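You operate a simulated robot arm through the tools that you are given. There is no shell and no other tool. Be economical: measure what you need, move in short steps, check, and stop when the job is done.

The job below is to be done with a simulated two-armed robot. You get a single attempt, and the scene is never put back.

JOB
Turn the black fan's knob to 3. Turn the stand fan's knob to 1. Put the 9 W white pack from the top of the white bench on the top of the teal cabinet and the 5 W white pack on the upper shelf under the blue drawer. Close the middle teal door. Put one of the grey boxes from the top of the teal cabinet on the gold plate. Put two of the tape rolls from the top of the teal cabinet on the top of the black table. Any order will do. Set down upright: white pack.

The check looks at the end state, three seconds after you hand in, the way a careful person would. Anything else that was tipped, shoved, dropped, spilled or broken makes it a failure.

ROBOT AND FRAMES
Two 6-joint arms with two-finger grippers on one trunk, on a base that drives. Base frame: it is fixed to the floor where the robot stands at the start and does not move with it; the origin is under the middle of the robot, x ahead of it, y to its left, z up. Readings come in m, degrees, newtons and seconds.
The left shoulder is at the start at [0.07, 0.148, 1.137], the right one opposite. With the tool pointing down near the work surface each hand reaches from about 0.28 to 0.56 m from the robot's upright axis, wherever it stands, measured 20 degrees to its own side. Places, roughly: black fan's knob [0.7, -0.1, 0.4]; gold plate (9x9x1 cm) [2.6, 5, 0.6]; grey box [2.75, 5, 0.5]; middle teal door [2.3, 4.7, 0.3]; stand fan's knob [2.6, 3.1, 0.6]; tape roll (6x6x3 cm) [2.6, 5.2, 0.6]; tape roll (9x9x5 cm) [2.7, 5.3, 0.6]; top of the black table [0.8, 3.9, 0.8]; top of the teal cabinet [2.7, 4.5, 0.6]; upper shelf under the blue drawer [1.3, -0.2, 0.4]; white pack [2.5, 2.75, 0.75]. Payload 2.69 kg a hand.
Tool frame (each hand has its own): the origin (TCP) lies between the finger pads and is the grasp point; the fingertips stand 0.02 m ahead of it; z points along the fingers, y is the line along which they close. The gripper opens to 0.1 m. The gripper's body begins 0.063 m behind the TCP.
Orientation is that of the tool frame in the base frame, as a unit quaternion [w, x, y, z]. With the fingers straight down and closing along the base's y, the tool's x points along the base's -x, its y along +y and its z along -z.

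CONTROLS
- The arms move only by the tool nudge_tool. It takes "left_motion", "right_motion" or both (then of equal length, played together; a hand with none holds still); each is text: rows parted by semicolons, each of 6 numbers parted by spaces: the shift along the tool's x, y, z in units of 200 mm (1.0 is 200 mm), then the turn, a rotation vector about the tool's x, y, z in units of 45 degrees (1.0 is 45 degrees). In form: tx ty tz wx wy wz; .... A call has 1 to 10 rows; each row is the pose to reach, as a shift and turn from the pose commanded when the call began, along the tool's axes at that moment. "left_fingers" and "right_fingers" are, for a hand that has rows, the finger opening in m, from 0 to 0.1, set as the call begins (left out, the last holds). A call with a number of a shift or a turn outside -1 to 1 is refused whole. Each row takes 0.2 s and may step no farther than 0.05 m and 8.6 degrees from the row before; otherwise, or with a gripper value out of range, the whole call is refused. A pose out of reach is approached as far as the arm can. The call stops where the force on the tool passes 40 N (or 10 N more than at its start, if that is more) or the arm is blocked; 0.2 s more then pass. Each finger travels about 0.045 m/s and halts on what it meets, pressing with about 26 N; the grip force reading is that of the motor and also rises with nothing between the fingers. The clock runs only during rows and for 0.2 s after the last one: add rows that repeat a pose to give the fingers time. The reply holds the time, the measured pose of the TCP, the force on the tool along the base axes, the opening and the grip force, in the units named above and with some noise, with the torque about the TCP (base axes, N m) and any sound that the robot's microphone picked up.
- Cameras (640 x 400 px; columns grow to the right, rows downward): "scene" is now at [0.1191, 0.0006, 1.3347]; the picture's right is [0.03, -1.00, -0.00], its down [-0.85, -0.03, -0.52] and it looks along [0.52, 0.02, -0.85] (base axes); focal length 257 px, centre (320, 200). "left" rides on the left gripper at [0.07, 0.018, -0.099] in its tool frame; the picture's right is [-0.26, 0.97, 0.00], its down [-0.75, -0.20, -0.63] and it looks along [-0.61, -0.16, 0.78] (tool axes); focal length 230 px, centre (320, 200). "right" rides on the right gripper at [0.07, -0.019, -0.099] in its tool frame; the picture's right is [0.26, 0.97, 0.00], its down [-0.75, 0.20, -0.63] and it looks along [-0.61, 0.16, 0.78] (tool axes); focal length 230 px, centre (320, 200). There is no depth. A picture from a camera that has moved, and an enlarged one, comes with that camera's place and axes in the base frame and with its lens.
- snapshot(camera): a new picture of that camera. The clock stands still meanwhile.
- move_column(by): slides the trunk up (or, below 0, down) by that many m; the arms and the scene camera ride with it, the base frame stays. It gives what a move gives, with no picture.
- drive_base(legs): drives the robot by 1 to 6 legs, each [ahead, turn to the left] in m and degrees, along the robot's own axes; the way and the turn of a leg run together, so that a leg with both is an arc; at most 1.5 m and 180 degrees a leg. The arms and the cameras ride along, it lands a little off, and it stops where it bumps. It gives what a move gives.
- turn_head(pan, tilt): turns the head with the scene camera to pan (to the left, within 86 degrees either way) and tilt (down, from -29 to 69), counted from straight ahead of the robot. It gives what a move gives.
- inspect(camera, box): a new picture of the part [left, top, right, bottom] of that camera's present view, enlarged. The clock stands still meanwhile.
- finish_job(): hands the job in; it is judged then, once.

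Go step by step. Nothing tells you exact positions but the pictures and the camera data: compare them with the known pose of the tool, close in by small moves and look again before you grip or let go. The budget is 196 turns and 184 pictures, counting those below and the enlarged ones. Unless the task says otherwise, let go and move clear before handing in.

The tools are called after "Request:" by a JSON object that holds its "name" and its "arguments". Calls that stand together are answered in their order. nudge_tool: Moves the arms, as the interface text tells. Its arguments: {"type":"object","properties":{"left_motion":{"type":"string"},"left_fingers":{"type":"number"},"right_motion":{"type":"string"},"right_fingers":{"type":"number"}},"required":[]} The other tools are called the same way: move_column (by) slides the trunk up or down; drive_base (legs) drives the base; turn_head (pan, tilt) turns the head that bears the scene camera; snapshot (camera) takes a picture; inspect (camera, box) takes an enlarged picture of a part of a camera's view; finish_job () hands the job in.

At the start:

```text
time_s: 0.0
left_eef_pos: [0.5066, 0.1446, 0.8049]
left_ee_rot: [0.0, 0.001, 1.0, 0.0]
left_contact_force: [-0.4, -0.1, 0.2]
left_ft_torque: [-0.02, -0.01, 0.01]
left_gripper_width: 0.0999
left_gripper_force: 0.0
right_eef_pos: [0.4018, -0.3074, 0.7015]
right_ee_rot: [-0.001, -0.001, 1.0, 0.0]
right_contact_force: [0.3, 0.3, 0.6]
right_ft_torque: [0.02, 0.02, 0.0]
right_gripper_width: 0.0999
right_gripper_force: 0.1
trunk travel left (down, up): [-0.695, 0.245]
robot x, y, heading: [-0.0017, 0.0, -0.1]
head pan, tilt: [1.7, 58.6]
```

scene: 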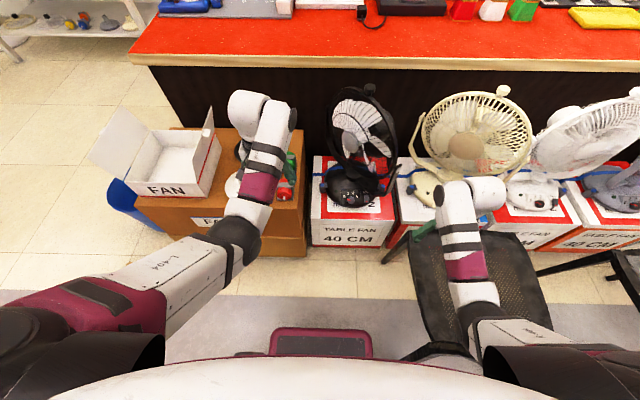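
right: 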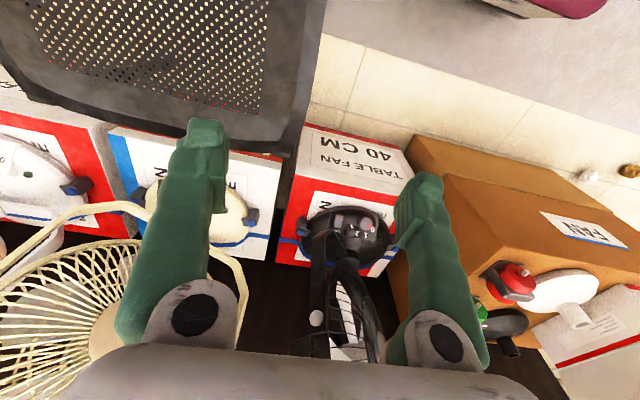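
left: 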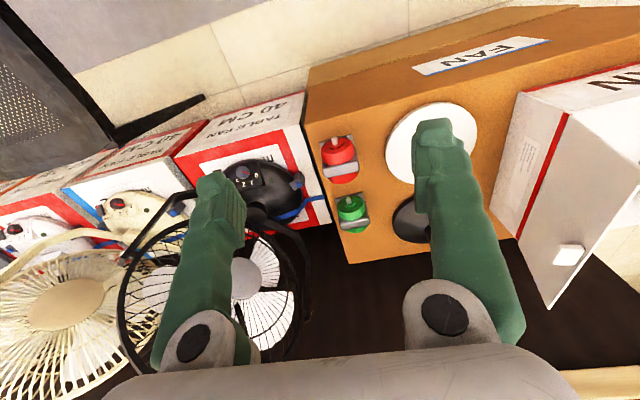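

The black fan sits ahead on its box, with the knob on its base. I'll look at the knob closely first.

Request:
{"name": "inspect", "arguments": {"camera": "left", "box": [200, 140, 320, 215]}}

Request:
{"name": "inspect", "arguments": {"camera": "scene", "box": [300, 140, 420, 215]}}

Request:
{"name": "inspect", "arguments": {"camera": "right", "box": [290, 190, 410, 265]}}

```text
5.33 times, centred on (260, 178) of left
camera zoom: at [0.4376, 0.1639, 0.9032], right [0.26, 0.97, 0.0], down [0.75, -0.2, 0.63], along [0.61, -0.16, -0.78], focal length 1227 px, centre (640, 320)
```

zoom: 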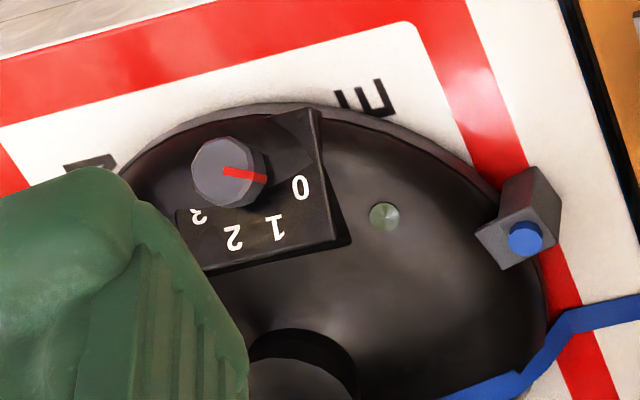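

```text
5.33 times, centred on (360, 178) of scene
camera zoom: at [0.1191, 0.0006, 1.3347], right [0.03, -1.0, 0.0], down [-0.85, -0.03, -0.52], along [0.52, 0.02, -0.85], focal length 1371 px, centre (107, 320)
```

zoom: 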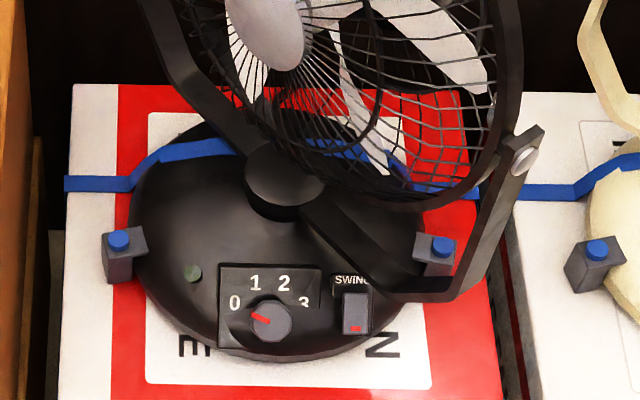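

```text
5.33 times, centred on (350, 228) of right
camera zoom: at [0.3324, -0.3258, 0.8], right [-0.26, 0.97, 0.0], down [0.75, 0.2, 0.63], along [0.61, 0.16, -0.78], focal length 1227 px, centre (160, 53)
```

zoom: 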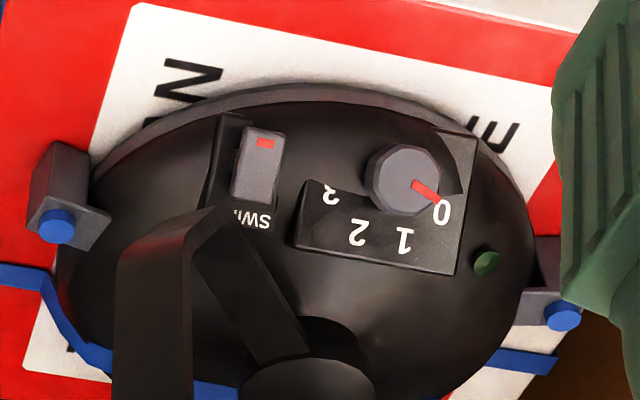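

I place the knob near [0.69, -0.11, 0.40], pointing at 0, with 3 about 120° clockwise from there. Now I'll look around for obstacles before I drive or lower the trunk.

Request:
{"name": "turn_head", "arguments": {"pan": 0, "tilt": 30}}

Request:
{"name": "snapshot", "arguments": {"camera": "scene"}}

Request:
{"name": "turn_head", "arguments": {"pan": -40, "tilt": 55}}

Request:
{"name": "snapshot", "arguments": {"camera": "scene"}}

Request:
{"name": "turn_head", "arguments": {"pan": 60, "tilt": 25}}

Request:
{"name": "snapshot", "arguments": {"camera": "scene"}}

```text
time_s: 0.9
left_eef_pos: [0.5058, 0.1453, 0.8036]
left_ee_rot: [0.0, 0.0, 1.0, 0.0]
left_contact_force: [-0.5, -0.4, 0.2]
left_ft_torque: [-0.02, 0.0, 0.01]
left_gripper_width: 0.1
left_gripper_force: 0.1
right_eef_pos: [0.403, -0.3063, 0.7014]
right_ee_rot: [0.001, 0.0, 1.0, 0.0]
right_contact_force: [0.6, -0.4, 0.0]
right_ft_torque: [0.02, 0.01, 0.02]
right_gripper_width: 0.1
right_gripper_force: 0.1
trunk travel left (down, up): [-0.695, 0.245]
robot x, y, heading: [-0.0001, 0.0022, 0.0]
head pan, tilt: [0.0, 30.0]
```

```text
177 pictures are left
camera scene: at [0.1413, -0.0015, 1.375], right [0.0, -1.0, 0.0], down [-0.5, 0.0, -0.87], along [0.87, 0.0, -0.5], focal length 257 px, centre (320, 200)
```

scene: 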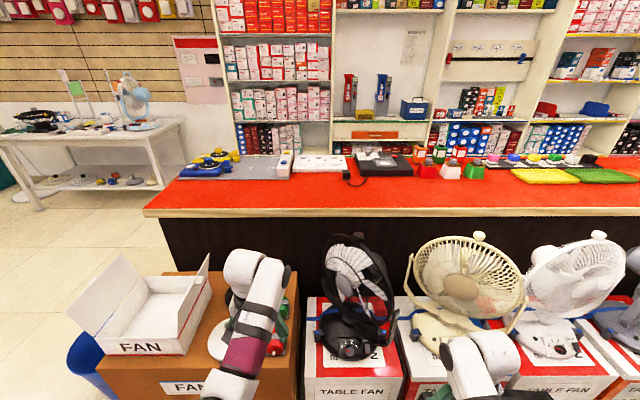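

```text
time_s: 2.0
left_eef_pos: [0.5067, 0.1453, 0.8041]
left_ee_rot: [0.0, 0.0, 1.0, 0.0]
left_contact_force: [0.2, 0.2, -0.1]
left_ft_torque: [-0.05, 0.0, 0.01]
left_gripper_width: 0.0997
left_gripper_force: 0.1
right_eef_pos: [0.4018, -0.3077, 0.7013]
right_ee_rot: [0.0, 0.0, 1.0, 0.0]
right_contact_force: [0.3, -0.7, 0.9]
right_ft_torque: [0.01, -0.01, 0.0]
right_gripper_width: 0.0996
right_gripper_force: 0.0
trunk travel left (down, up): [-0.695, 0.245]
robot x, y, heading: [-0.0006, 0.0004, -0.0]
head pan, tilt: [-40.0, 55.0]
```

```text
176 pictures are left
camera scene: at [0.1062, -0.0478, 1.3391], right [-0.64, -0.77, 0.0], down [-0.63, 0.53, -0.57], along [0.44, -0.37, -0.82], focal length 257 px, centre (320, 200)
```

scene: 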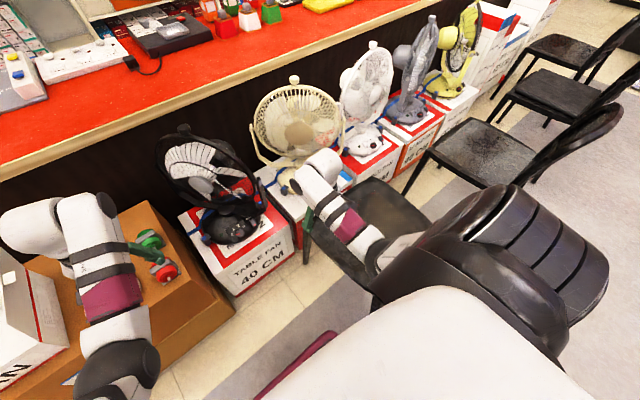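

```text
time_s: 3.8
left_eef_pos: [0.5059, 0.1456, 0.8038]
left_ee_rot: [0.0, 0.001, 1.0, 0.0]
left_contact_force: [0.1, -0.1, -0.1]
left_ft_torque: [-0.03, -0.03, 0.0]
left_gripper_width: 0.0999
left_gripper_force: 0.1
right_eef_pos: [0.4028, -0.3073, 0.7017]
right_ee_rot: [0.001, 0.0, 1.0, 0.001]
right_contact_force: [-0.2, -0.2, 1.5]
right_ft_torque: [-0.01, -0.02, 0.03]
right_gripper_width: 0.0997
right_gripper_force: 0.1
trunk travel left (down, up): [-0.695, 0.245]
robot x, y, heading: [-0.0018, -0.0013, 0.1]
head pan, tilt: [60.0, 25.0]
```

```text
175 pictures are left
camera scene: at [0.0971, 0.0783, 1.3831], right [0.87, -0.5, 0.0], down [-0.21, -0.37, -0.91], along [0.45, 0.78, -0.42], focal length 257 px, centre (320, 200)
```

scene: 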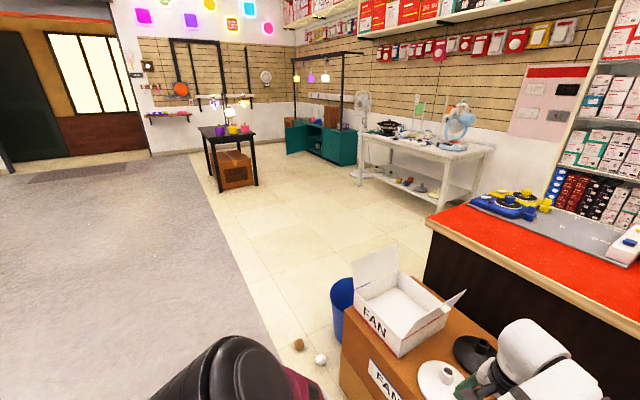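

The chair sits under the right arm, so the left arm suits the knob better. I'll check the chair's clearance to the base.

Request:
{"name": "turn_head", "arguments": {"pan": -70, "tilt": 65}}

Request:
{"name": "snapshot", "arguments": {"camera": "scene"}}

Request:
{"name": "turn_head", "arguments": {"pan": 0, "tilt": 69}}

Request:
{"name": "snapshot", "arguments": {"camera": "scene"}}

```text
time_s: 5.9
left_eef_pos: [0.5071, 0.1448, 0.8047]
left_ee_rot: [0.0, 0.001, 1.0, 0.0]
left_contact_force: [0.0, -0.1, 0.0]
left_ft_torque: [0.01, 0.01, -0.03]
left_gripper_width: 0.1
left_gripper_force: 0.1
right_eef_pos: [0.402, -0.3064, 0.7011]
right_ee_rot: [0.0, 0.0, 1.0, 0.0]
right_contact_force: [0.0, 0.2, 0.1]
right_ft_torque: [0.0, 0.03, -0.01]
right_gripper_width: 0.1001
right_gripper_force: 0.0
trunk travel left (down, up): [-0.695, 0.245]
robot x, y, heading: [0.0016, 0.0009, -0.2]
head pan, tilt: [-70.0, 65.0]
```

```text
174 pictures are left
camera scene: at [0.0717, -0.0585, 1.3275], right [-0.94, -0.34, 0.0], down [-0.31, 0.85, -0.42], along [0.14, -0.4, -0.91], focal length 257 px, centre (320, 200)
```

scene: 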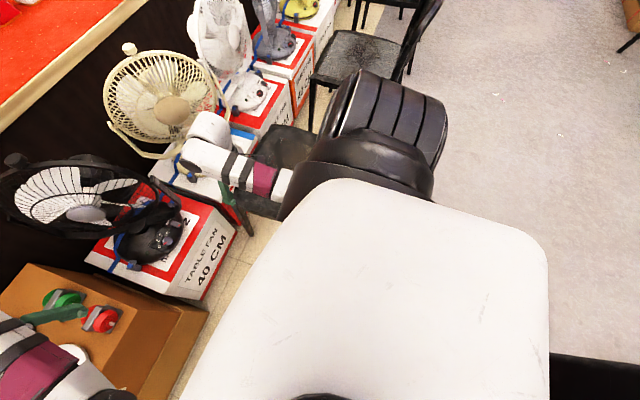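

```text
time_s: 7.3
left_eef_pos: [0.5075, 0.1448, 0.8038]
left_ee_rot: [0.001, 0.001, 1.0, 0.0]
left_contact_force: [0.1, 0.6, 0.2]
left_ft_torque: [-0.02, 0.01, 0.03]
left_gripper_width: 0.1001
left_gripper_force: 0.0
right_eef_pos: [0.4016, -0.306, 0.7015]
right_ee_rot: [0.0, 0.0, 1.0, 0.001]
right_contact_force: [-0.1, 0.1, 0.5]
right_ft_torque: [-0.05, -0.04, -0.03]
right_gripper_width: 0.0999
right_gripper_force: 0.0
trunk travel left (down, up): [-0.695, 0.245]
robot x, y, heading: [-0.0022, 0.0027, 0.0]
head pan, tilt: [0.0, 68.8]
```

```text
173 pictures are left
camera scene: at [0.1068, -0.0016, 1.3236], right [0.0, -1.0, 0.0], down [-0.93, 0.0, -0.36], along [0.36, 0.0, -0.93], focal length 257 px, centre (320, 200)
```

scene: 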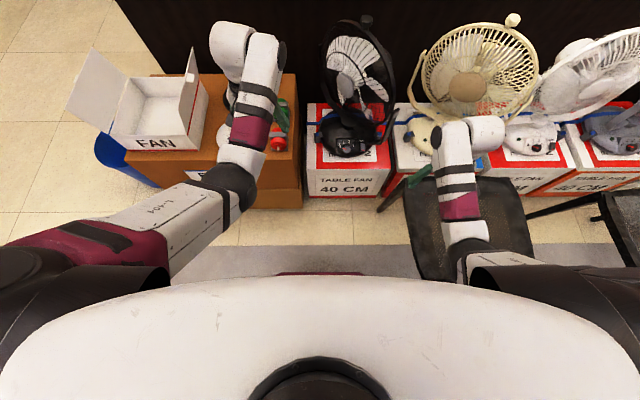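

The right arm can reach the knob between the chair and the left box. I'll tuck the left hand up and back, and move the right hand inward.

Request:
{"name": "nudge_tool", "arguments": {"left_motion": "0 0 -0.25 0 0 0; 0 0 -0.5 0 0 0; 0 0 -0.75 0 0 0; 0.15 0 -0.9 0 0 0; 0.35 0 -1 0 0 0", "right_motion": "0 0.24 0 0 0 0; 0 0.48 0 0 0 0; 0 0.72 0 0 0 0; 0 0.9 0 0 0 0; 0 0.9 0 0 0 0"}}

Request:
{"name": "move_column", "arguments": {"by": -0.2}}

Request:
{"name": "snapshot", "arguments": {"camera": "right"}}

Request:
{"name": "snapshot", "arguments": {"camera": "scene"}}

```text
time_s: 8.4
left_eef_pos: [0.591, 0.1255, 0.9419]
left_ee_rot: [0.0, 0.001, 1.0, 0.0]
left_contact_force: [-0.6, -0.2, 0.3]
left_ft_torque: [0.02, -0.01, -0.01]
left_gripper_width: 0.0999
left_gripper_force: 0.1
left hand out of reach, approached as far as the arm can: row 1, 2, 3, 4, 5
right_eef_pos: [0.4005, -0.2155, 0.6944]
right_ee_rot: [-0.001, 0.023, 0.996, -0.083]
right_contact_force: [0.6, 0.0, -0.4]
right_ft_torque: [0.01, 0.02, 0.02]
right_gripper_width: 0.1
right_gripper_force: 0.1
trunk travel left (down, up): [-0.695, 0.245]
robot x, y, heading: [0.0007, -0.0023, 0.1]
head pan, tilt: [0.0, 68.8]
stopped in row 5 (right hand): the arm was blocked; the commanded pose is now the measured one
```

```text
time_s: 10.6
left_eef_pos: [0.5915, 0.1253, 0.7429]
left_ee_rot: [-0.001, 0.001, 1.0, 0.0]
left_contact_force: [-0.3, -0.2, 0.0]
left_ft_torque: [0.04, 0.0, 0.02]
left_gripper_width: 0.1
left_gripper_force: 0.0
right_eef_pos: [0.4011, -0.2157, 0.4938]
right_ee_rot: [0.0, 0.023, 0.996, -0.081]
right_contact_force: [-0.1, -0.6, 0.4]
right_ft_torque: [-0.01, 0.0, -0.01]
right_gripper_width: 0.0998
right_gripper_force: 0.2
trunk travel left (down, up): [-0.495, 0.445]
robot x, y, heading: [0.0004, -0.0027, 0.2]
head pan, tilt: [0.0, 68.8]
```

```text
172 pictures are left
camera right: at [0.3316, -0.214, 0.5941], right [-0.21, 0.96, -0.16], down [0.76, 0.27, 0.59], along [0.61, 0.0, -0.79], focal length 230 px, centre (320, 200)
```

right: 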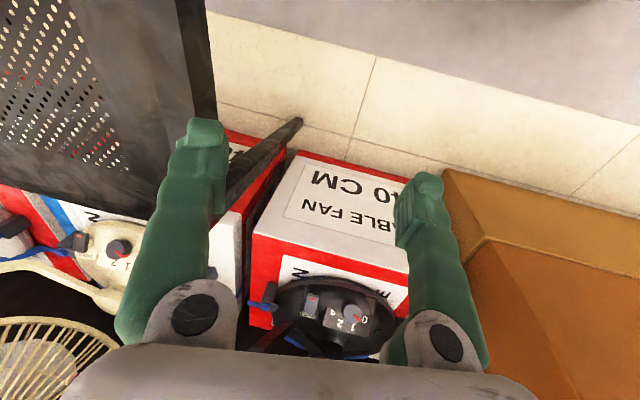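

```text
171 pictures are left
camera scene: at [0.1066, -0.0015, 1.1237], right [0.0, -1.0, 0.0], down [-0.93, 0.0, -0.36], along [0.36, 0.0, -0.93], focal length 257 px, centre (320, 200)
```

scene: 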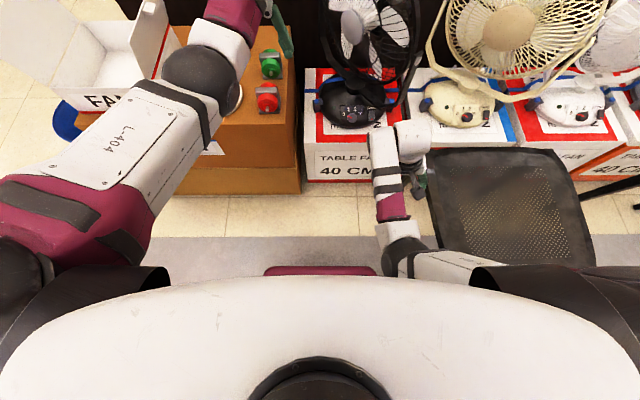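

The right hand stopped at a joint limit close in, so it needs more forward room. I'll pull the left hand back a little, then drive 0.2 m ahead.

Request:
{"name": "nudge_tool", "arguments": {"left_motion": "0.15 0.1 0.1 0 0 0; 0.3 0.15 0.2 0 0 0; 0.45 0.2 0.3 0 0 0; 0.55 0.2 0.4 0 0 0"}}

Request:
{"name": "drive_base", "arguments": {"legs": [[0.2, 0]]}}

Request:
{"name": "snapshot", "arguments": {"camera": "right"}}

Request:
{"name": "snapshot", "arguments": {"camera": "scene"}}

```text
time_s: 11.6
left_eef_pos: [0.5268, 0.1581, 0.6204]
left_ee_rot: [0.0, 0.001, 1.0, 0.001]
left_contact_force: [0.4, -0.2, -0.5]
left_ft_torque: [0.02, -0.03, 0.02]
left_gripper_width: 0.1001
left_gripper_force: 0.0
left hand out of reach, approached as far as the arm can: row 1, 2, 3, 4
right_eef_pos: [0.4022, -0.2143, 0.4942]
right_ee_rot: [-0.001, 0.023, 0.996, -0.081]
right_contact_force: [1.4, 0.4, 0.4]
right_ft_torque: [0.03, -0.02, -0.02]
right_gripper_width: 0.0999
right_gripper_force: 0.0
trunk travel left (down, up): [-0.495, 0.445]
robot x, y, heading: [0.0014, 0.002, -0.1]
head pan, tilt: [0.0, 68.8]
```

```text
time_s: 13.2
left_eef_pos: [0.7273, 0.1577, 0.6207]
left_ee_rot: [0.0, 0.0, 1.0, 0.001]
left_contact_force: [-0.1, -0.2, 1.1]
left_ft_torque: [0.02, 0.02, 0.0]
left_gripper_width: 0.1
left_gripper_force: 0.1
right_eef_pos: [0.6022, -0.2145, 0.493]
right_ee_rot: [-0.002, 0.024, 0.996, -0.082]
right_contact_force: [1.7, 0.0, 1.2]
right_ft_torque: [0.02, 0.06, -0.01]
right_gripper_width: 0.1002
right_gripper_force: 0.2
trunk travel left (down, up): [-0.495, 0.445]
robot x, y, heading: [0.2019, -0.0007, -0.0]
head pan, tilt: [0.0, 68.8]
```

```text
170 pictures are left
camera right: at [0.5322, -0.2143, 0.5937], right [-0.21, 0.96, -0.16], down [0.76, 0.26, 0.59], along [0.61, 0.0, -0.79], focal length 230 px, centre (320, 200)
```

right: 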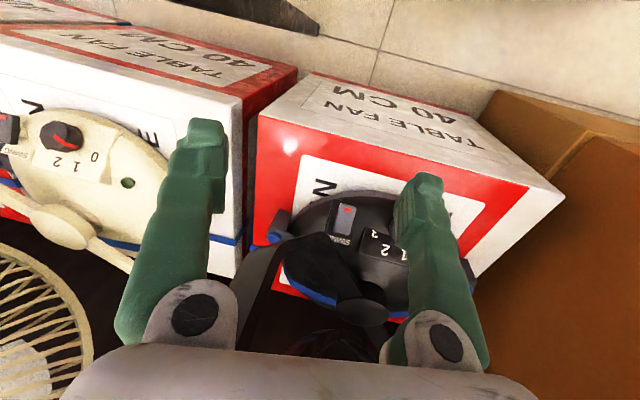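

```text
169 pictures are left
camera scene: at [0.3078, -0.0016, 1.1235], right [0.0, -1.0, 0.0], down [-0.93, 0.0, -0.36], along [0.36, 0.0, -0.93], focal length 257 px, centre (320, 200)
```

scene: 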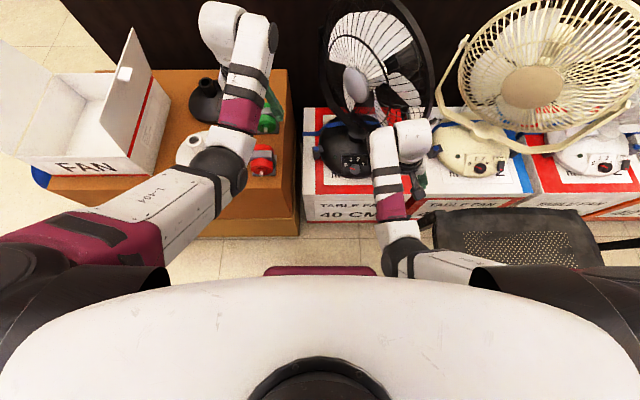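

The right hand is 9° off vertical after that stop. I'll straighten it and line it up in y with the knob, holding x back, then take a close look.

Request:
{"name": "nudge_tool", "arguments": {"right_motion": "0.1 0.13 0 -0.1 0 -0.03; 0.15 0.28 0 -0.209 0 -0.06; 0.15 0.42 -0.1 -0.209 0 -0.06; 0.15 0.54 -0.1 -0.209 0 -0.06; 0.15 0.54 -0.1 -0.209 0 -0.06"}}

Request:
{"name": "snapshot", "arguments": {"camera": "right"}}

```text
time_s: 14.0
left_eef_pos: [0.7274, 0.1568, 0.6217]
left_ee_rot: [0.0, 0.0, 1.0, 0.0]
left_contact_force: [0.1, 1.1, 0.4]
left_ft_torque: [0.02, 0.04, 0.01]
left_gripper_width: 0.1001
left_gripper_force: 0.0
right_eef_pos: [0.5783, -0.2277, 0.4911]
right_ee_rot: [-0.001, 0.018, 0.996, -0.092]
right_contact_force: [-0.1, 0.1, -0.2]
right_ft_torque: [0.0, 0.04, 0.0]
right_gripper_width: 0.1002
right_gripper_force: 0.1
right hand out of reach, approached as far as the arm can: row 3, 4
trunk travel left (down, up): [-0.495, 0.445]
robot x, y, heading: [0.2012, 0.0029, -0.1]
head pan, tilt: [0.0, 68.8]
stopped in row 4 (right hand): the arm was blocked; the commanded pose is now the measured one
```

```text
168 pictures are left
camera right: at [0.5081, -0.2259, 0.5913], right [-0.22, 0.96, -0.18], down [0.76, 0.29, 0.58], along [0.61, 0.0, -0.79], focal length 230 px, centre (320, 200)
```

right: 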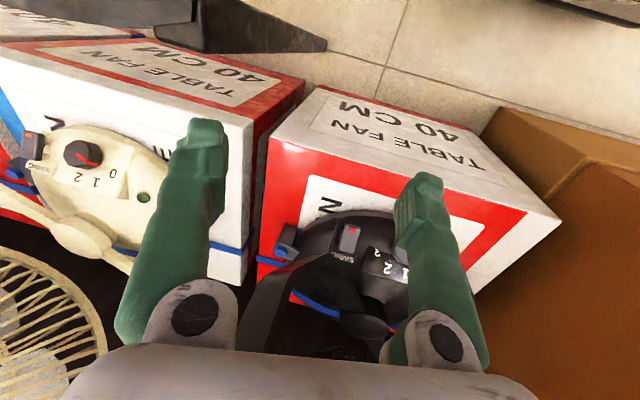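

The right arm can't reach further inward in this posture. A 12° turn to the left should put the knob inside its sector, so I'll pull the hand back a bit and turn.

Request:
{"name": "nudge_tool", "arguments": {"right_motion": "0.2 0 -0.1 0 0 0; 0.3 0 -0.2 0 0 0"}}

Request:
{"name": "drive_base", "arguments": {"legs": [[0, 13]]}}

Request:
{"name": "nudge_tool", "arguments": {"right_motion": "0 0 0 -0.12 0 0; 0 0 0 -0.24 0 0"}}

Request:
{"name": "snapshot", "arguments": {"camera": "right"}}

Request:
{"name": "snapshot", "arguments": {"camera": "scene"}}

```text
time_s: 14.7
left_eef_pos: [0.7272, 0.1568, 0.6198]
left_ee_rot: [0.0, 0.002, 1.0, 0.001]
left_contact_force: [0.9, -0.2, -0.5]
left_ft_torque: [0.01, -0.02, 0.0]
left_gripper_width: 0.0996
left_gripper_force: 0.0
right_eef_pos: [0.5241, -0.2818, 0.5381]
right_ee_rot: [0.007, 0.017, 0.985, -0.171]
right_contact_force: [0.3, 0.6, -0.7]
right_ft_torque: [0.02, -0.02, 0.0]
right_gripper_width: 0.0999
right_gripper_force: 0.1
trunk travel left (down, up): [-0.495, 0.445]
robot x, y, heading: [0.2011, -0.0003, -0.2]
head pan, tilt: [0.0, 68.8]
stopped in row 2 (right hand): the arm was blocked; the commanded pose is now the measured one
```

```text
time_s: 15.9
left_eef_pos: [0.6778, 0.2706, 0.6213]
left_ee_rot: [0.0, -0.111, 0.994, 0.0]
left_contact_force: [0.3, -0.4, 0.5]
left_ft_torque: [-0.01, 0.01, -0.01]
left_gripper_width: 0.0999
left_gripper_force: 0.1
right_eef_pos: [0.5768, -0.2029, 0.5397]
right_ee_rot: [0.026, -0.094, 0.981, -0.169]
right_contact_force: [-0.4, 0.5, 0.0]
right_ft_torque: [0.0, -0.01, -0.01]
right_gripper_width: 0.1003
right_gripper_force: 0.1
trunk travel left (down, up): [-0.495, 0.445]
robot x, y, heading: [0.1983, -0.0009, 12.7]
head pan, tilt: [0.0, 68.8]
```

```text
time_s: 16.5
left_eef_pos: [0.6791, 0.2712, 0.6217]
left_ee_rot: [0.001, -0.111, 0.994, 0.001]
left_contact_force: [-0.4, 1.3, 0.4]
left_ft_torque: [0.0, -0.02, 0.0]
left_gripper_width: 0.0998
left_gripper_force: 0.1
right_eef_pos: [0.5773, -0.2026, 0.5383]
right_ee_rot: [0.016, -0.096, 0.992, -0.075]
right_contact_force: [-0.1, 0.2, 0.1]
right_ft_torque: [0.06, -0.02, 0.03]
right_gripper_width: 0.1001
right_gripper_force: 0.1
trunk travel left (down, up): [-0.495, 0.445]
robot x, y, heading: [0.1955, 0.0026, 13.1]
head pan, tilt: [0.0, 68.8]
```

```text
167 pictures are left
camera right: at [0.5075, -0.2196, 0.6367], right [-0.43, 0.89, -0.15], down [0.67, 0.43, 0.61], along [0.6, 0.16, -0.78], focal length 230 px, centre (320, 200)
```

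right: 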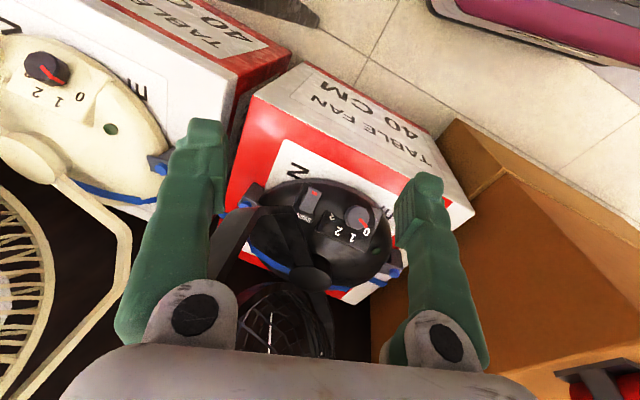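

```text
166 pictures are left
camera scene: at [0.3044, 0.0217, 1.1236], right [0.22, -0.98, 0.0], down [-0.91, -0.21, -0.36], along [0.35, 0.08, -0.93], focal length 257 px, centre (320, 200)
```

scene: 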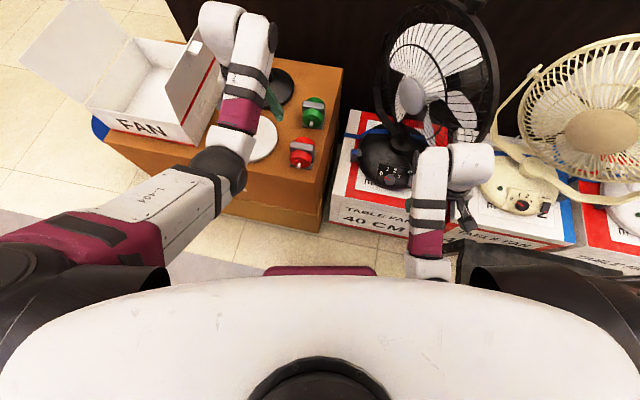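

The knob is in view now. I'll zoom in to refine its position and see which way its axis points.

Request:
{"name": "inspect", "arguments": {"camera": "right", "box": [280, 170, 400, 245]}}

Request:
{"name": "inspect", "arguments": {"camera": "scene", "box": [340, 120, 460, 195]}}

```text
5.33 times, centred on (340, 208) of right
camera zoom: at [0.5075, -0.2196, 0.6367], right [-0.43, 0.89, -0.15], down [0.67, 0.43, 0.61], along [0.6, 0.16, -0.78], focal length 1227 px, centre (213, 160)
```

zoom: 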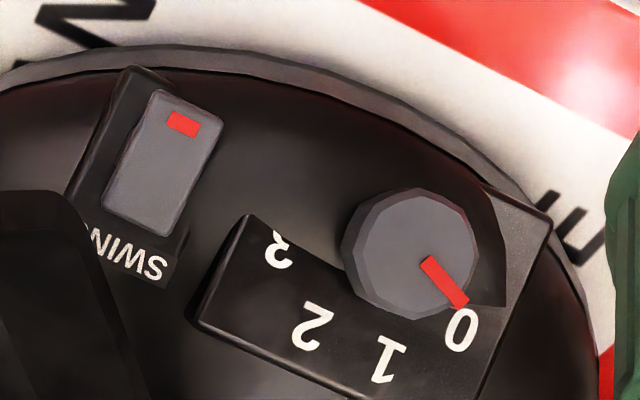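

```text
5.33 times, centred on (400, 158) of scene
camera zoom: at [0.3044, 0.0217, 1.1236], right [0.22, -0.98, 0.0], down [-0.91, -0.21, -0.36], along [0.35, 0.08, -0.93], focal length 1371 px, centre (-107, 427)
```

zoom: 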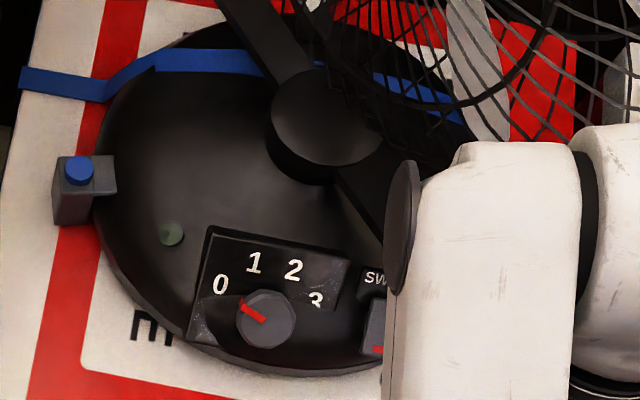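

Triangulating the labels shows the panel tilts about 43° toward the robot, with detents 45° apart, so 0 to 3 is about 135° clockwise. I'll bring the right tool along the knob's axis at a standoff of 0.1 m.

Request:
{"name": "nudge_tool", "arguments": {"right_motion": "-0.048 0.074 0.04 -0.015 -0.152 0.051; -0.096 0.148 0.08 -0.03 -0.304 0.102; -0.144 0.222 0.12 -0.045 -0.456 0.153; -0.192 0.295 0.163 -0.06 -0.607 0.203; -0.24 0.369 0.204 -0.075 -0.759 0.254; -0.288 0.443 0.245 -0.09 -0.911 0.305; -0.288 0.443 0.245 -0.09 -0.911 0.305"}}

Request:
{"name": "snapshot", "arguments": {"camera": "right"}}

Request:
{"name": "snapshot", "arguments": {"camera": "scene"}}

```text
time_s: 17.6
left_eef_pos: [0.6789, 0.2713, 0.6219]
left_ee_rot: [-0.001, -0.112, 0.994, 0.001]
left_contact_force: [-0.7, -0.4, 0.0]
left_ft_torque: [0.01, -0.01, 0.0]
left_gripper_width: 0.1001
left_gripper_force: 0.0
right_eef_pos: [0.6256, -0.1961, 0.5039]
right_ee_rot: [0.288, -0.069, 0.95, -0.095]
right_contact_force: [-0.4, 0.3, -0.6]
right_ft_torque: [-0.02, 0.05, 0.0]
right_gripper_width: 0.1
right_gripper_force: 0.2
trunk travel left (down, up): [-0.495, 0.445]
robot x, y, heading: [0.2003, -0.0026, 13.1]
head pan, tilt: [0.0, 68.8]
stopped in row 5 (right hand): the arm was blocked; the commanded pose is now the measured one
```

```text
163 pictures are left
camera right: at [0.5146, -0.2131, 0.5504], right [-0.29, 0.89, -0.35], down [0.25, 0.42, 0.87], along [0.93, 0.16, -0.34], focal length 230 px, centre (320, 200)
```

right: 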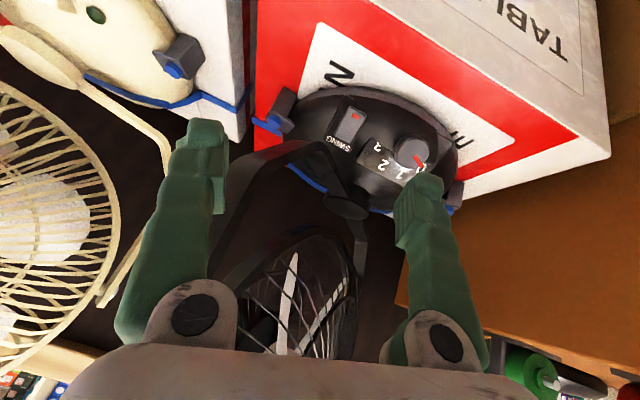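

```text
162 pictures are left
camera scene: at [0.3044, 0.0218, 1.1236], right [0.22, -0.98, 0.0], down [-0.91, -0.21, -0.36], along [0.35, 0.08, -0.93], focal length 257 px, centre (320, 200)
```

scene: 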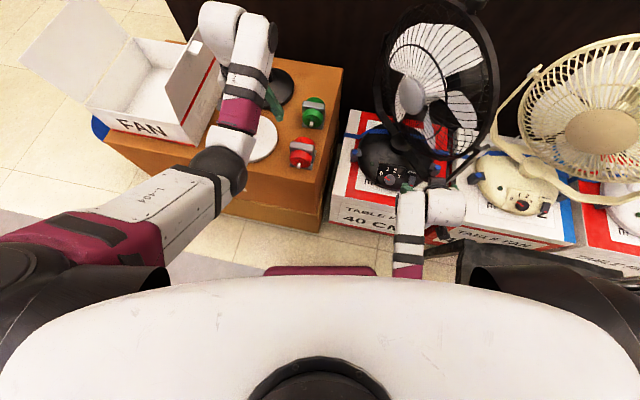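

The blocks look like the arm folding too tightly because the wrist is too near the shoulder. Backing the base off 0.13 m will give it room.

Request:
{"name": "drive_base", "arguments": {"legs": [[-0.13, 0]]}}

```text
time_s: 18.9
left_eef_pos: [0.5514, 0.2423, 0.6217]
left_ee_rot: [0.0, -0.111, 0.994, 0.001]
left_contact_force: [-0.1, 1.0, 0.1]
left_ft_torque: [-0.03, -0.01, -0.01]
left_gripper_width: 0.1001
left_gripper_force: 0.0
right_eef_pos: [0.4987, -0.2235, 0.5045]
right_ee_rot: [0.29, -0.068, 0.95, -0.094]
right_contact_force: [-0.5, 0.3, 0.0]
right_ft_torque: [-0.01, -0.01, 0.03]
right_gripper_width: 0.0999
right_gripper_force: 0.0
trunk travel left (down, up): [-0.495, 0.445]
robot x, y, heading: [0.0724, -0.0274, 13.1]
head pan, tilt: [0.0, 68.8]
```

Request:
{"name": "nudge_tool", "arguments": {"right_motion": "-0.104 0.104 0.074 -0.032 -0.04 0.05; -0.208 0.208 0.149 -0.064 -0.08 0.1; -0.313 0.312 0.223 -0.096 -0.12 0.15; -0.418 0.416 0.298 -0.128 -0.16 0.2; -0.522 0.52 0.372 -0.16 -0.2 0.25; -0.522 0.52 0.372 -0.16 -0.2 0.25"}}

Request:
{"name": "snapshot", "arguments": {"camera": "right"}}

Request:
{"name": "snapshot", "arguments": {"camera": "scene"}}

```text
time_s: 20.3
left_eef_pos: [0.5504, 0.2418, 0.6213]
left_ee_rot: [0.0, -0.112, 0.994, 0.001]
left_contact_force: [0.7, -0.5, -0.6]
left_ft_torque: [-0.07, -0.02, 0.01]
left_gripper_width: 0.1001
left_gripper_force: 0.0
right_eef_pos: [0.6197, -0.1143, 0.4765]
right_ee_rot: [0.367, 0.0, 0.93, -0.001]
right_contact_force: [-0.1, 0.9, 1.3]
right_ft_torque: [-0.03, 0.0, -0.01]
right_gripper_width: 0.1
right_gripper_force: 0.1
trunk travel left (down, up): [-0.495, 0.445]
robot x, y, heading: [0.0751, -0.0244, 13.0]
head pan, tilt: [0.0, 68.8]
```

```text
161 pictures are left
camera right: at [0.5011, -0.1324, 0.5012], right [-0.19, 0.97, -0.18], down [0.12, 0.2, 0.97], along [0.97, 0.16, -0.15], focal length 230 px, centre (320, 200)
```

right: 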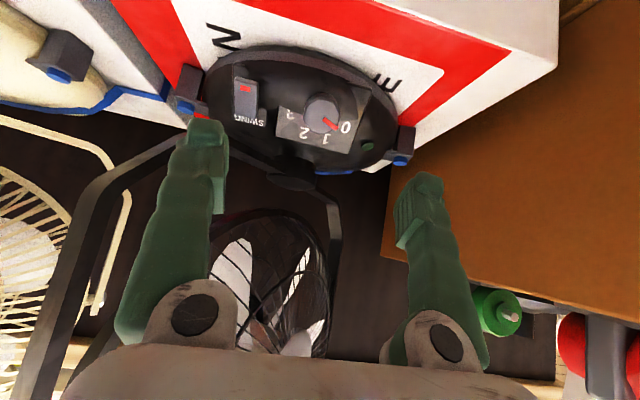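

```text
160 pictures are left
camera scene: at [0.1765, -0.0071, 1.1237], right [0.22, -0.97, 0.0], down [-0.91, -0.21, -0.36], along [0.35, 0.08, -0.93], focal length 257 px, centre (320, 200)
```

scene: 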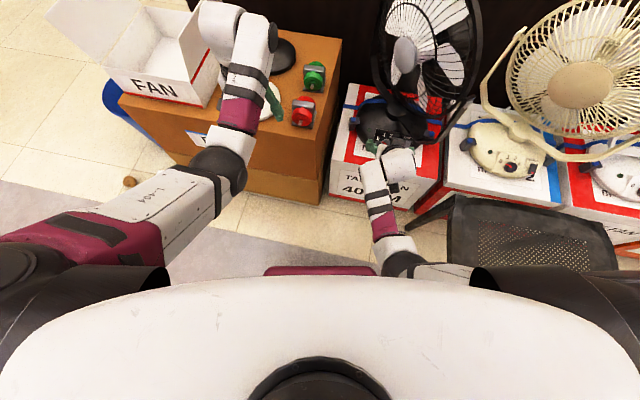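

The tool is aligned with the knob's axis at standoff. Next I pre-rotate the wrist about -67° so the turn can end at +67°.

Request:
{"name": "nudge_tool", "arguments": {"right_motion": "0 0 0 0 0 -0.17; 0 0 0 0 0 -0.34; 0 0 0 0 0 -0.51; 0 0 0 0 0 -0.68; 0 0 0 0 0 -0.85; 0 0 0 0 0 -1; 0 0 0 0 0 -1", "right_fingers": 0.06}}

Request:
{"name": "nudge_tool", "arguments": {"right_motion": "0 0 0 0 0 -0.17; 0 0 0 0 0 -0.34; 0 0 0 0 0 -0.5; 0 0 0 0 0 -0.5"}}

Request:
{"name": "snapshot", "arguments": {"camera": "right"}}

```text
time_s: 21.9
left_eef_pos: [0.5512, 0.2434, 0.6208]
left_ee_rot: [0.0, -0.111, 0.994, 0.001]
left_contact_force: [0.2, 1.0, -0.5]
left_ft_torque: [-0.02, -0.01, 0.01]
left_gripper_width: 0.0999
left_gripper_force: 0.0
right_eef_pos: [0.6191, -0.1141, 0.4773]
right_ee_rot: [0.338, -0.358, 0.859, -0.14]
right_contact_force: [-0.9, 0.5, 0.2]
right_ft_torque: [0.0, -0.01, 0.01]
right_gripper_width: 0.06
right_gripper_force: 0.1
trunk travel left (down, up): [-0.495, 0.445]
robot x, y, heading: [0.0725, -0.0305, 12.7]
head pan, tilt: [0.0, 68.8]
```

```text
time_s: 22.9
left_eef_pos: [0.5504, 0.2429, 0.623]
left_ee_rot: [0.0, -0.112, 0.994, 0.0]
left_contact_force: [-0.7, -0.7, -0.4]
left_ft_torque: [0.0, -0.01, 0.01]
left_gripper_width: 0.1002
left_gripper_force: 0.1
right_eef_pos: [0.6176, -0.1145, 0.4767]
right_ee_rot: [0.304, -0.518, 0.773, -0.203]
right_contact_force: [-0.5, 0.0, 0.5]
right_ft_torque: [0.03, 0.02, 0.02]
right_gripper_width: 0.0603
right_gripper_force: 0.1
trunk travel left (down, up): [-0.495, 0.445]
robot x, y, heading: [0.0701, -0.0307, 12.8]
head pan, tilt: [0.0, 68.8]
```

```text
159 pictures are left
camera right: at [0.5444, -0.1859, 0.5416], right [-0.73, 0.13, -0.67], down [-0.36, 0.77, 0.53], along [0.59, 0.62, -0.51], focal length 230 px, centre (320, 200)
```

right: 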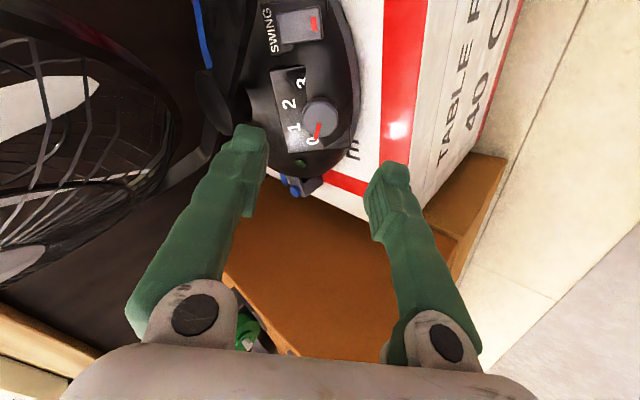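

Both pictures agree with the line of approach. I'll advance 0.07 m along the axis and check again.

Request:
{"name": "nudge_tool", "arguments": {"right_motion": "0 0 0.12 0 0 0; 0 0 0.24 0 0 0; 0 0 0.35 0 0 0; 0 0 0.35 0 0 0"}}

Request:
{"name": "snapshot", "arguments": {"camera": "right"}}

Request:
{"name": "inspect", "arguments": {"camera": "scene", "box": [340, 80, 460, 155]}}

```text
time_s: 23.9
left_eef_pos: [0.5512, 0.2423, 0.6217]
left_ee_rot: [0.0, -0.111, 0.994, 0.0]
left_contact_force: [-0.4, -0.1, -0.2]
left_ft_torque: [0.02, -0.03, -0.01]
left_gripper_width: 0.0998
left_gripper_force: 0.2
right_eef_pos: [0.6673, -0.1133, 0.4256]
right_ee_rot: [0.305, -0.518, 0.773, -0.203]
right_contact_force: [0.4, 0.5, 0.1]
right_ft_torque: [0.0, 0.0, 0.0]
right_gripper_width: 0.06
right_gripper_force: 0.0
trunk travel left (down, up): [-0.495, 0.445]
robot x, y, heading: [0.0745, -0.0292, 13.1]
head pan, tilt: [0.0, 68.8]
```

```text
158 pictures are left
camera right: at [0.5932, -0.1851, 0.4911], right [-0.73, 0.13, -0.68], down [-0.36, 0.77, 0.53], along [0.59, 0.63, -0.51], focal length 230 px, centre (320, 200)
```

right: 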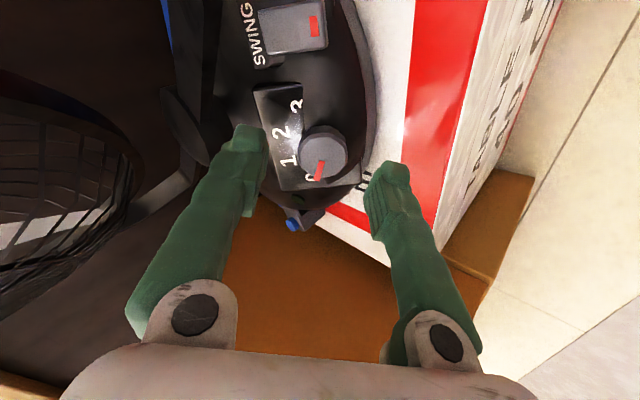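

```text
5.33 times, centred on (400, 118) of scene
camera zoom: at [0.1764, -0.007, 1.1237], right [0.22, -0.97, 0.0], down [-0.91, -0.21, -0.36], along [0.35, 0.08, -0.93], focal length 1371 px, centre (-107, 640)
```

zoom: 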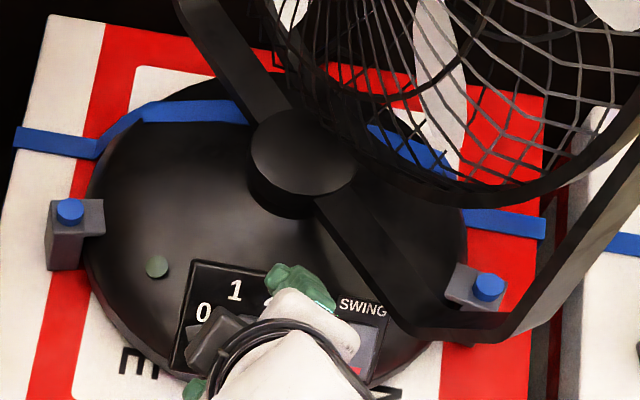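

Request:
{"name": "nudge_tool", "arguments": {"right_motion": "0 0 0.05 0 0 0; 0 0 0.1 0 0 0; 0 0 0.135 0 0 0; 0 0 0.135 0 0 0"}}

Request:
{"name": "snapshot", "arguments": {"camera": "right"}}

```text
time_s: 24.9
left_eef_pos: [0.5517, 0.2428, 0.6208]
left_ee_rot: [0.0, -0.111, 0.994, 0.0]
left_contact_force: [1.1, -0.1, 0.4]
left_ft_torque: [0.01, 0.02, 0.02]
left_gripper_width: 0.0999
left_gripper_force: 0.0
right_eef_pos: [0.6806, -0.1141, 0.4111]
right_ee_rot: [0.304, -0.518, 0.773, -0.204]
right_contact_force: [0.2, -0.2, -0.4]
right_ft_torque: [-0.04, 0.0, -0.01]
right_gripper_width: 0.0602
right_gripper_force: 0.1
right hand out of reach, approached as far as the arm can: row 3, 4
trunk travel left (down, up): [-0.495, 0.445]
robot x, y, heading: [0.0718, -0.0247, 13.0]
head pan, tilt: [0.0, 68.8]
```

```text
156 pictures are left
camera right: at [0.6066, -0.1856, 0.4764], right [-0.73, 0.13, -0.67], down [-0.36, 0.77, 0.53], along [0.59, 0.63, -0.51], focal length 230 px, centre (320, 200)
```

right: 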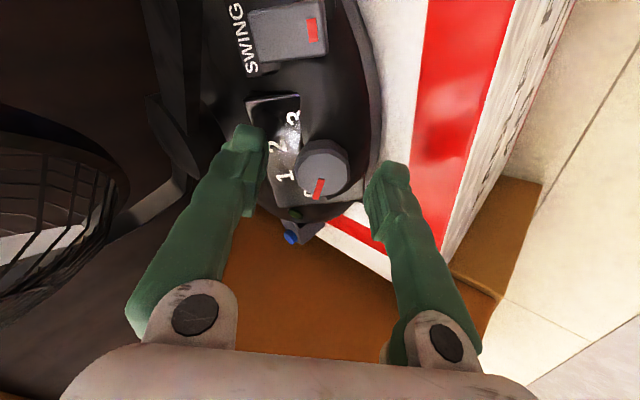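

The reach runs out here, so I need the base a few cm closer. First I'll measure the knob's depth from this view.

Request:
{"name": "inspect", "arguments": {"camera": "right", "box": [240, 110, 400, 210]}}

```text
4.00 times, centred on (320, 160) of right
camera zoom: at [0.6066, -0.1856, 0.4764], right [-0.73, 0.13, -0.67], down [-0.36, 0.77, 0.53], along [0.59, 0.63, -0.51], focal length 920 px, centre (320, 360)
```

zoom: 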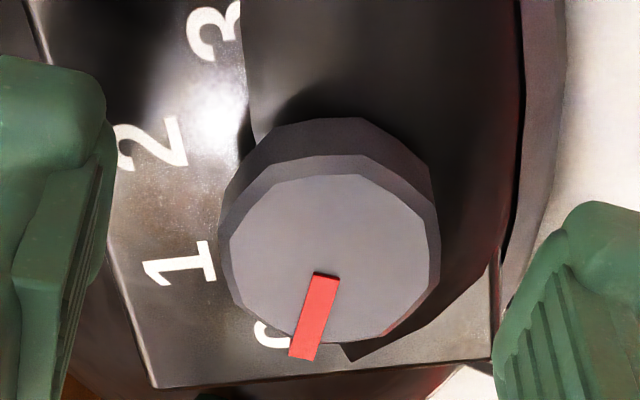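

The knob's face is 17.5 mm ahead of the TCP, so the grasp TCP should be about [0.687, -0.1145, 0.404]. I'll retract, drive 0.05 m closer and realign.

Request:
{"name": "nudge_tool", "arguments": {"right_motion": "0 0 -0.2 0 0 0; 0 0 -0.4 0 0 0; 0 0 -0.4 0 0 0"}}

Request:
{"name": "drive_base", "arguments": {"legs": [[0.055, 0]]}}

```text
time_s: 25.7
left_eef_pos: [0.5501, 0.2421, 0.6215]
left_ee_rot: [0.0, -0.111, 0.994, 0.001]
left_contact_force: [0.0, -0.1, -0.5]
left_ft_torque: [-0.02, -0.04, 0.01]
left_gripper_width: 0.0999
left_gripper_force: 0.0
right_eef_pos: [0.6261, -0.1128, 0.4698]
right_ee_rot: [0.303, -0.52, 0.773, -0.201]
right_contact_force: [0.1, -1.4, -0.2]
right_ft_torque: [0.0, 0.0, -0.02]
right_gripper_width: 0.0599
right_gripper_force: 0.1
trunk travel left (down, up): [-0.495, 0.445]
robot x, y, heading: [0.0773, -0.0293, 13.1]
head pan, tilt: [0.0, 68.8]
```

```text
time_s: 26.6
left_eef_pos: [0.6044, 0.254, 0.6202]
left_ee_rot: [0.0, -0.112, 0.994, 0.001]
left_contact_force: [0.2, -0.5, -0.5]
left_ft_torque: [-0.01, 0.04, 0.0]
left_gripper_width: 0.0999
left_gripper_force: 0.2
right_eef_pos: [0.6792, -0.102, 0.4695]
right_ee_rot: [0.304, -0.518, 0.773, -0.203]
right_contact_force: [0.6, -0.7, 0.5]
right_ft_torque: [-0.02, 0.02, -0.01]
right_gripper_width: 0.0601
right_gripper_force: 0.0
trunk travel left (down, up): [-0.495, 0.445]
robot x, y, heading: [0.1282, -0.0152, 12.8]
head pan, tilt: [0.0, 68.8]
```

Request:
{"name": "nudge_tool", "arguments": {"right_motion": "0.066 0.078 -0.03 0 0 0; 0.131 0.156 -0.031 0 0 0; 0.131 0.156 0.1 0 0 0; 0.131 0.156 0.2 0 0 0; 0.131 0.156 0.269 0 0 0; 0.131 0.156 0.269 0 0 0"}}

Request:
{"name": "inspect", "arguments": {"camera": "right", "box": [200, 100, 440, 250]}}

```text
time_s: 28.0
left_eef_pos: [0.6051, 0.2533, 0.6222]
left_ee_rot: [-0.001, -0.112, 0.994, 0.0]
left_contact_force: [0.2, -0.9, -0.2]
left_ft_torque: [0.0, 0.0, 0.03]
left_gripper_width: 0.1002
left_gripper_force: 0.1
right_eef_pos: [0.6867, -0.1137, 0.4046]
right_ee_rot: [0.304, -0.519, 0.773, -0.203]
right_contact_force: [0.6, 0.7, 0.7]
right_ft_torque: [0.02, 0.0, 0.0]
right_gripper_width: 0.0601
right_gripper_force: 0.1
trunk travel left (down, up): [-0.495, 0.445]
robot x, y, heading: [0.128, -0.0185, 12.7]
head pan, tilt: [0.0, 68.8]
```

```text
2.67 times, centred on (320, 175) of right
camera zoom: at [0.613, -0.1855, 0.4698], right [-0.73, 0.13, -0.68], down [-0.35, 0.77, 0.53], along [0.59, 0.62, -0.51], focal length 614 px, centre (320, 267)
```

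zoom: 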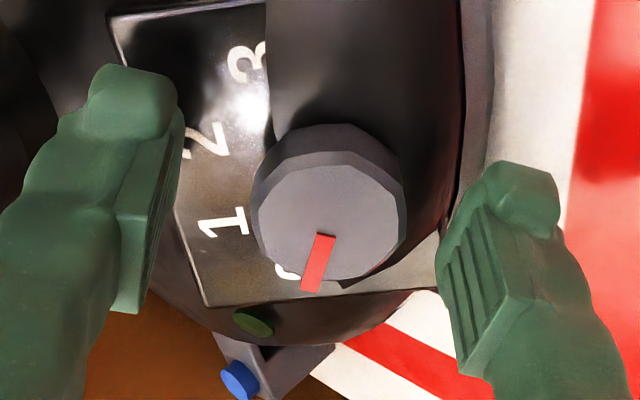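

The fingers straddle the knob. Closing on it.

Request:
{"name": "nudge_tool", "arguments": {"right_motion": "0 0 0 0 0 0; 0 0 0 0 0 0; 0 0 0 0 0 0; 0 0 0 0 0 0", "right_fingers": 0.02}}

Request:
{"name": "nudge_tool", "arguments": {"right_motion": "0 0 0 0 0 0.17; 0 0 0 0 0 0.34; 0 0 0 0 0 0.5; 0 0 0 0 0 0.5"}}

Request:
{"name": "inspect", "arguments": {"camera": "right", "box": [200, 100, 440, 250]}}

```text
time_s: 29.0
left_eef_pos: [0.604, 0.2549, 0.6215]
left_ee_rot: [-0.001, -0.111, 0.994, 0.001]
left_contact_force: [-0.4, 0.0, 0.2]
left_ft_torque: [-0.01, 0.01, 0.02]
left_gripper_width: 0.0997
left_gripper_force: 0.1
right_eef_pos: [0.686, -0.1128, 0.4034]
right_ee_rot: [0.303, -0.517, 0.775, -0.201]
right_contact_force: [-8.9, 4.7, -8.5]
right_ft_torque: [0.15, 0.11, 0.14]
right_gripper_width: 0.0328
right_gripper_force: 44.8
trunk travel left (down, up): [-0.495, 0.445]
robot x, y, heading: [0.1269, -0.0136, 12.8]
head pan, tilt: [0.0, 68.8]
```

```text
time_s: 30.0
left_eef_pos: [0.6036, 0.2549, 0.6213]
left_ee_rot: [-0.002, -0.111, 0.994, 0.0]
left_contact_force: [0.3, -0.1, 0.3]
left_ft_torque: [-0.04, 0.02, -0.02]
left_gripper_width: 0.0999
left_gripper_force: 0.0
right_eef_pos: [0.6853, -0.112, 0.4021]
right_ee_rot: [0.336, -0.355, 0.861, -0.14]
right_contact_force: [-17.7, 11.0, -12.8]
right_ft_torque: [-0.17, 0.68, -0.12]
right_gripper_width: 0.0329
right_gripper_force: 45.0
trunk travel left (down, up): [-0.495, 0.445]
robot x, y, heading: [0.1303, -0.0178, 13.0]
head pan, tilt: [0.0, 68.8]
```

```text
2.67 times, centred on (320, 175) of right
camera zoom: at [0.5922, -0.1756, 0.4502], right [-0.64, 0.5, -0.59], down [-0.14, 0.67, 0.73], along [0.76, 0.55, -0.36], focal length 614 px, centre (320, 267)
```

zoom: 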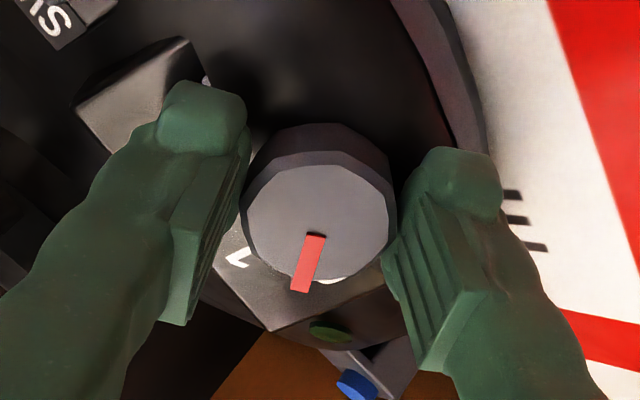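

The knob is turning with the gripper. I'll re-centre by 3 mm to relieve the side force and carry on turning.

Request:
{"name": "nudge_tool", "arguments": {"right_motion": "0.005 0.015 0 0 0 0; 0.005 0.015 0 0 0 0.17; 0.005 0.015 0 0 0 0.34; 0.005 0.015 0 0 0 0.5; 0.005 0.015 0 0 0 0.5"}}

Request:
{"name": "nudge_tool", "arguments": {"right_motion": "0 0 0 0 0 0.17; 0 0 0 0 0 0.34; 0 0 0 0 0 0.5; 0 0 0 0 0 0.5"}}

Request:
{"name": "inspect", "arguments": {"camera": "right", "box": [200, 100, 440, 250]}}

```text
time_s: 31.2
left_eef_pos: [0.6055, 0.2543, 0.6223]
left_ee_rot: [0.0, -0.111, 0.994, 0.0]
left_contact_force: [0.0, 0.2, 0.0]
left_ft_torque: [0.03, 0.02, 0.0]
left_gripper_width: 0.1001
left_gripper_force: 0.1
right_eef_pos: [0.6852, -0.1127, 0.4029]
right_ee_rot: [0.359, -0.181, 0.913, -0.071]
right_contact_force: [-9.0, 4.0, -7.9]
right_ft_torque: [-0.07, 0.37, -0.03]
right_gripper_width: 0.0327
right_gripper_force: 44.7
trunk travel left (down, up): [-0.495, 0.445]
robot x, y, heading: [0.1211, -0.0166, 12.7]
head pan, tilt: [0.0, 68.8]
```

```text
time_s: 32.2
left_eef_pos: [0.6048, 0.2548, 0.6208]
left_ee_rot: [0.0, -0.111, 0.994, 0.001]
left_contact_force: [-0.5, -0.4, 0.8]
left_ft_torque: [-0.02, -0.02, 0.0]
left_gripper_width: 0.1
left_gripper_force: 0.0
right_eef_pos: [0.6855, -0.1116, 0.4023]
right_ee_rot: [0.366, 0.001, 0.931, 0.0]
right_contact_force: [-5.8, 1.8, -5.5]
right_ft_torque: [0.02, 0.15, -0.01]
right_gripper_width: 0.0327
right_gripper_force: 44.4
trunk travel left (down, up): [-0.495, 0.445]
robot x, y, heading: [0.1291, -0.016, 12.7]
head pan, tilt: [0.0, 68.8]
```

```text
2.67 times, centred on (320, 175) of right
camera zoom: at [0.5672, -0.131, 0.4267], right [-0.19, 0.97, -0.17], down [0.12, 0.2, 0.97], along [0.97, 0.16, -0.15], focal length 614 px, centre (320, 267)
```

zoom: 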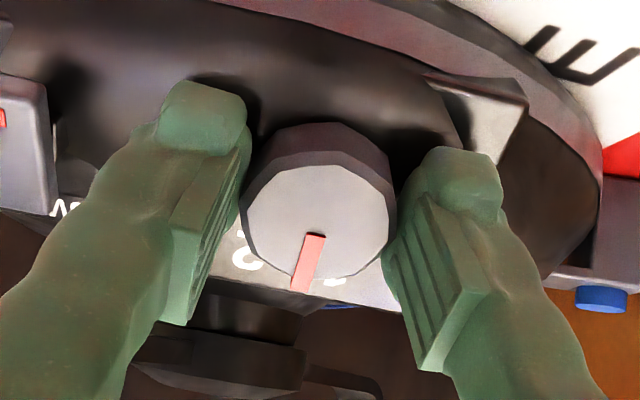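

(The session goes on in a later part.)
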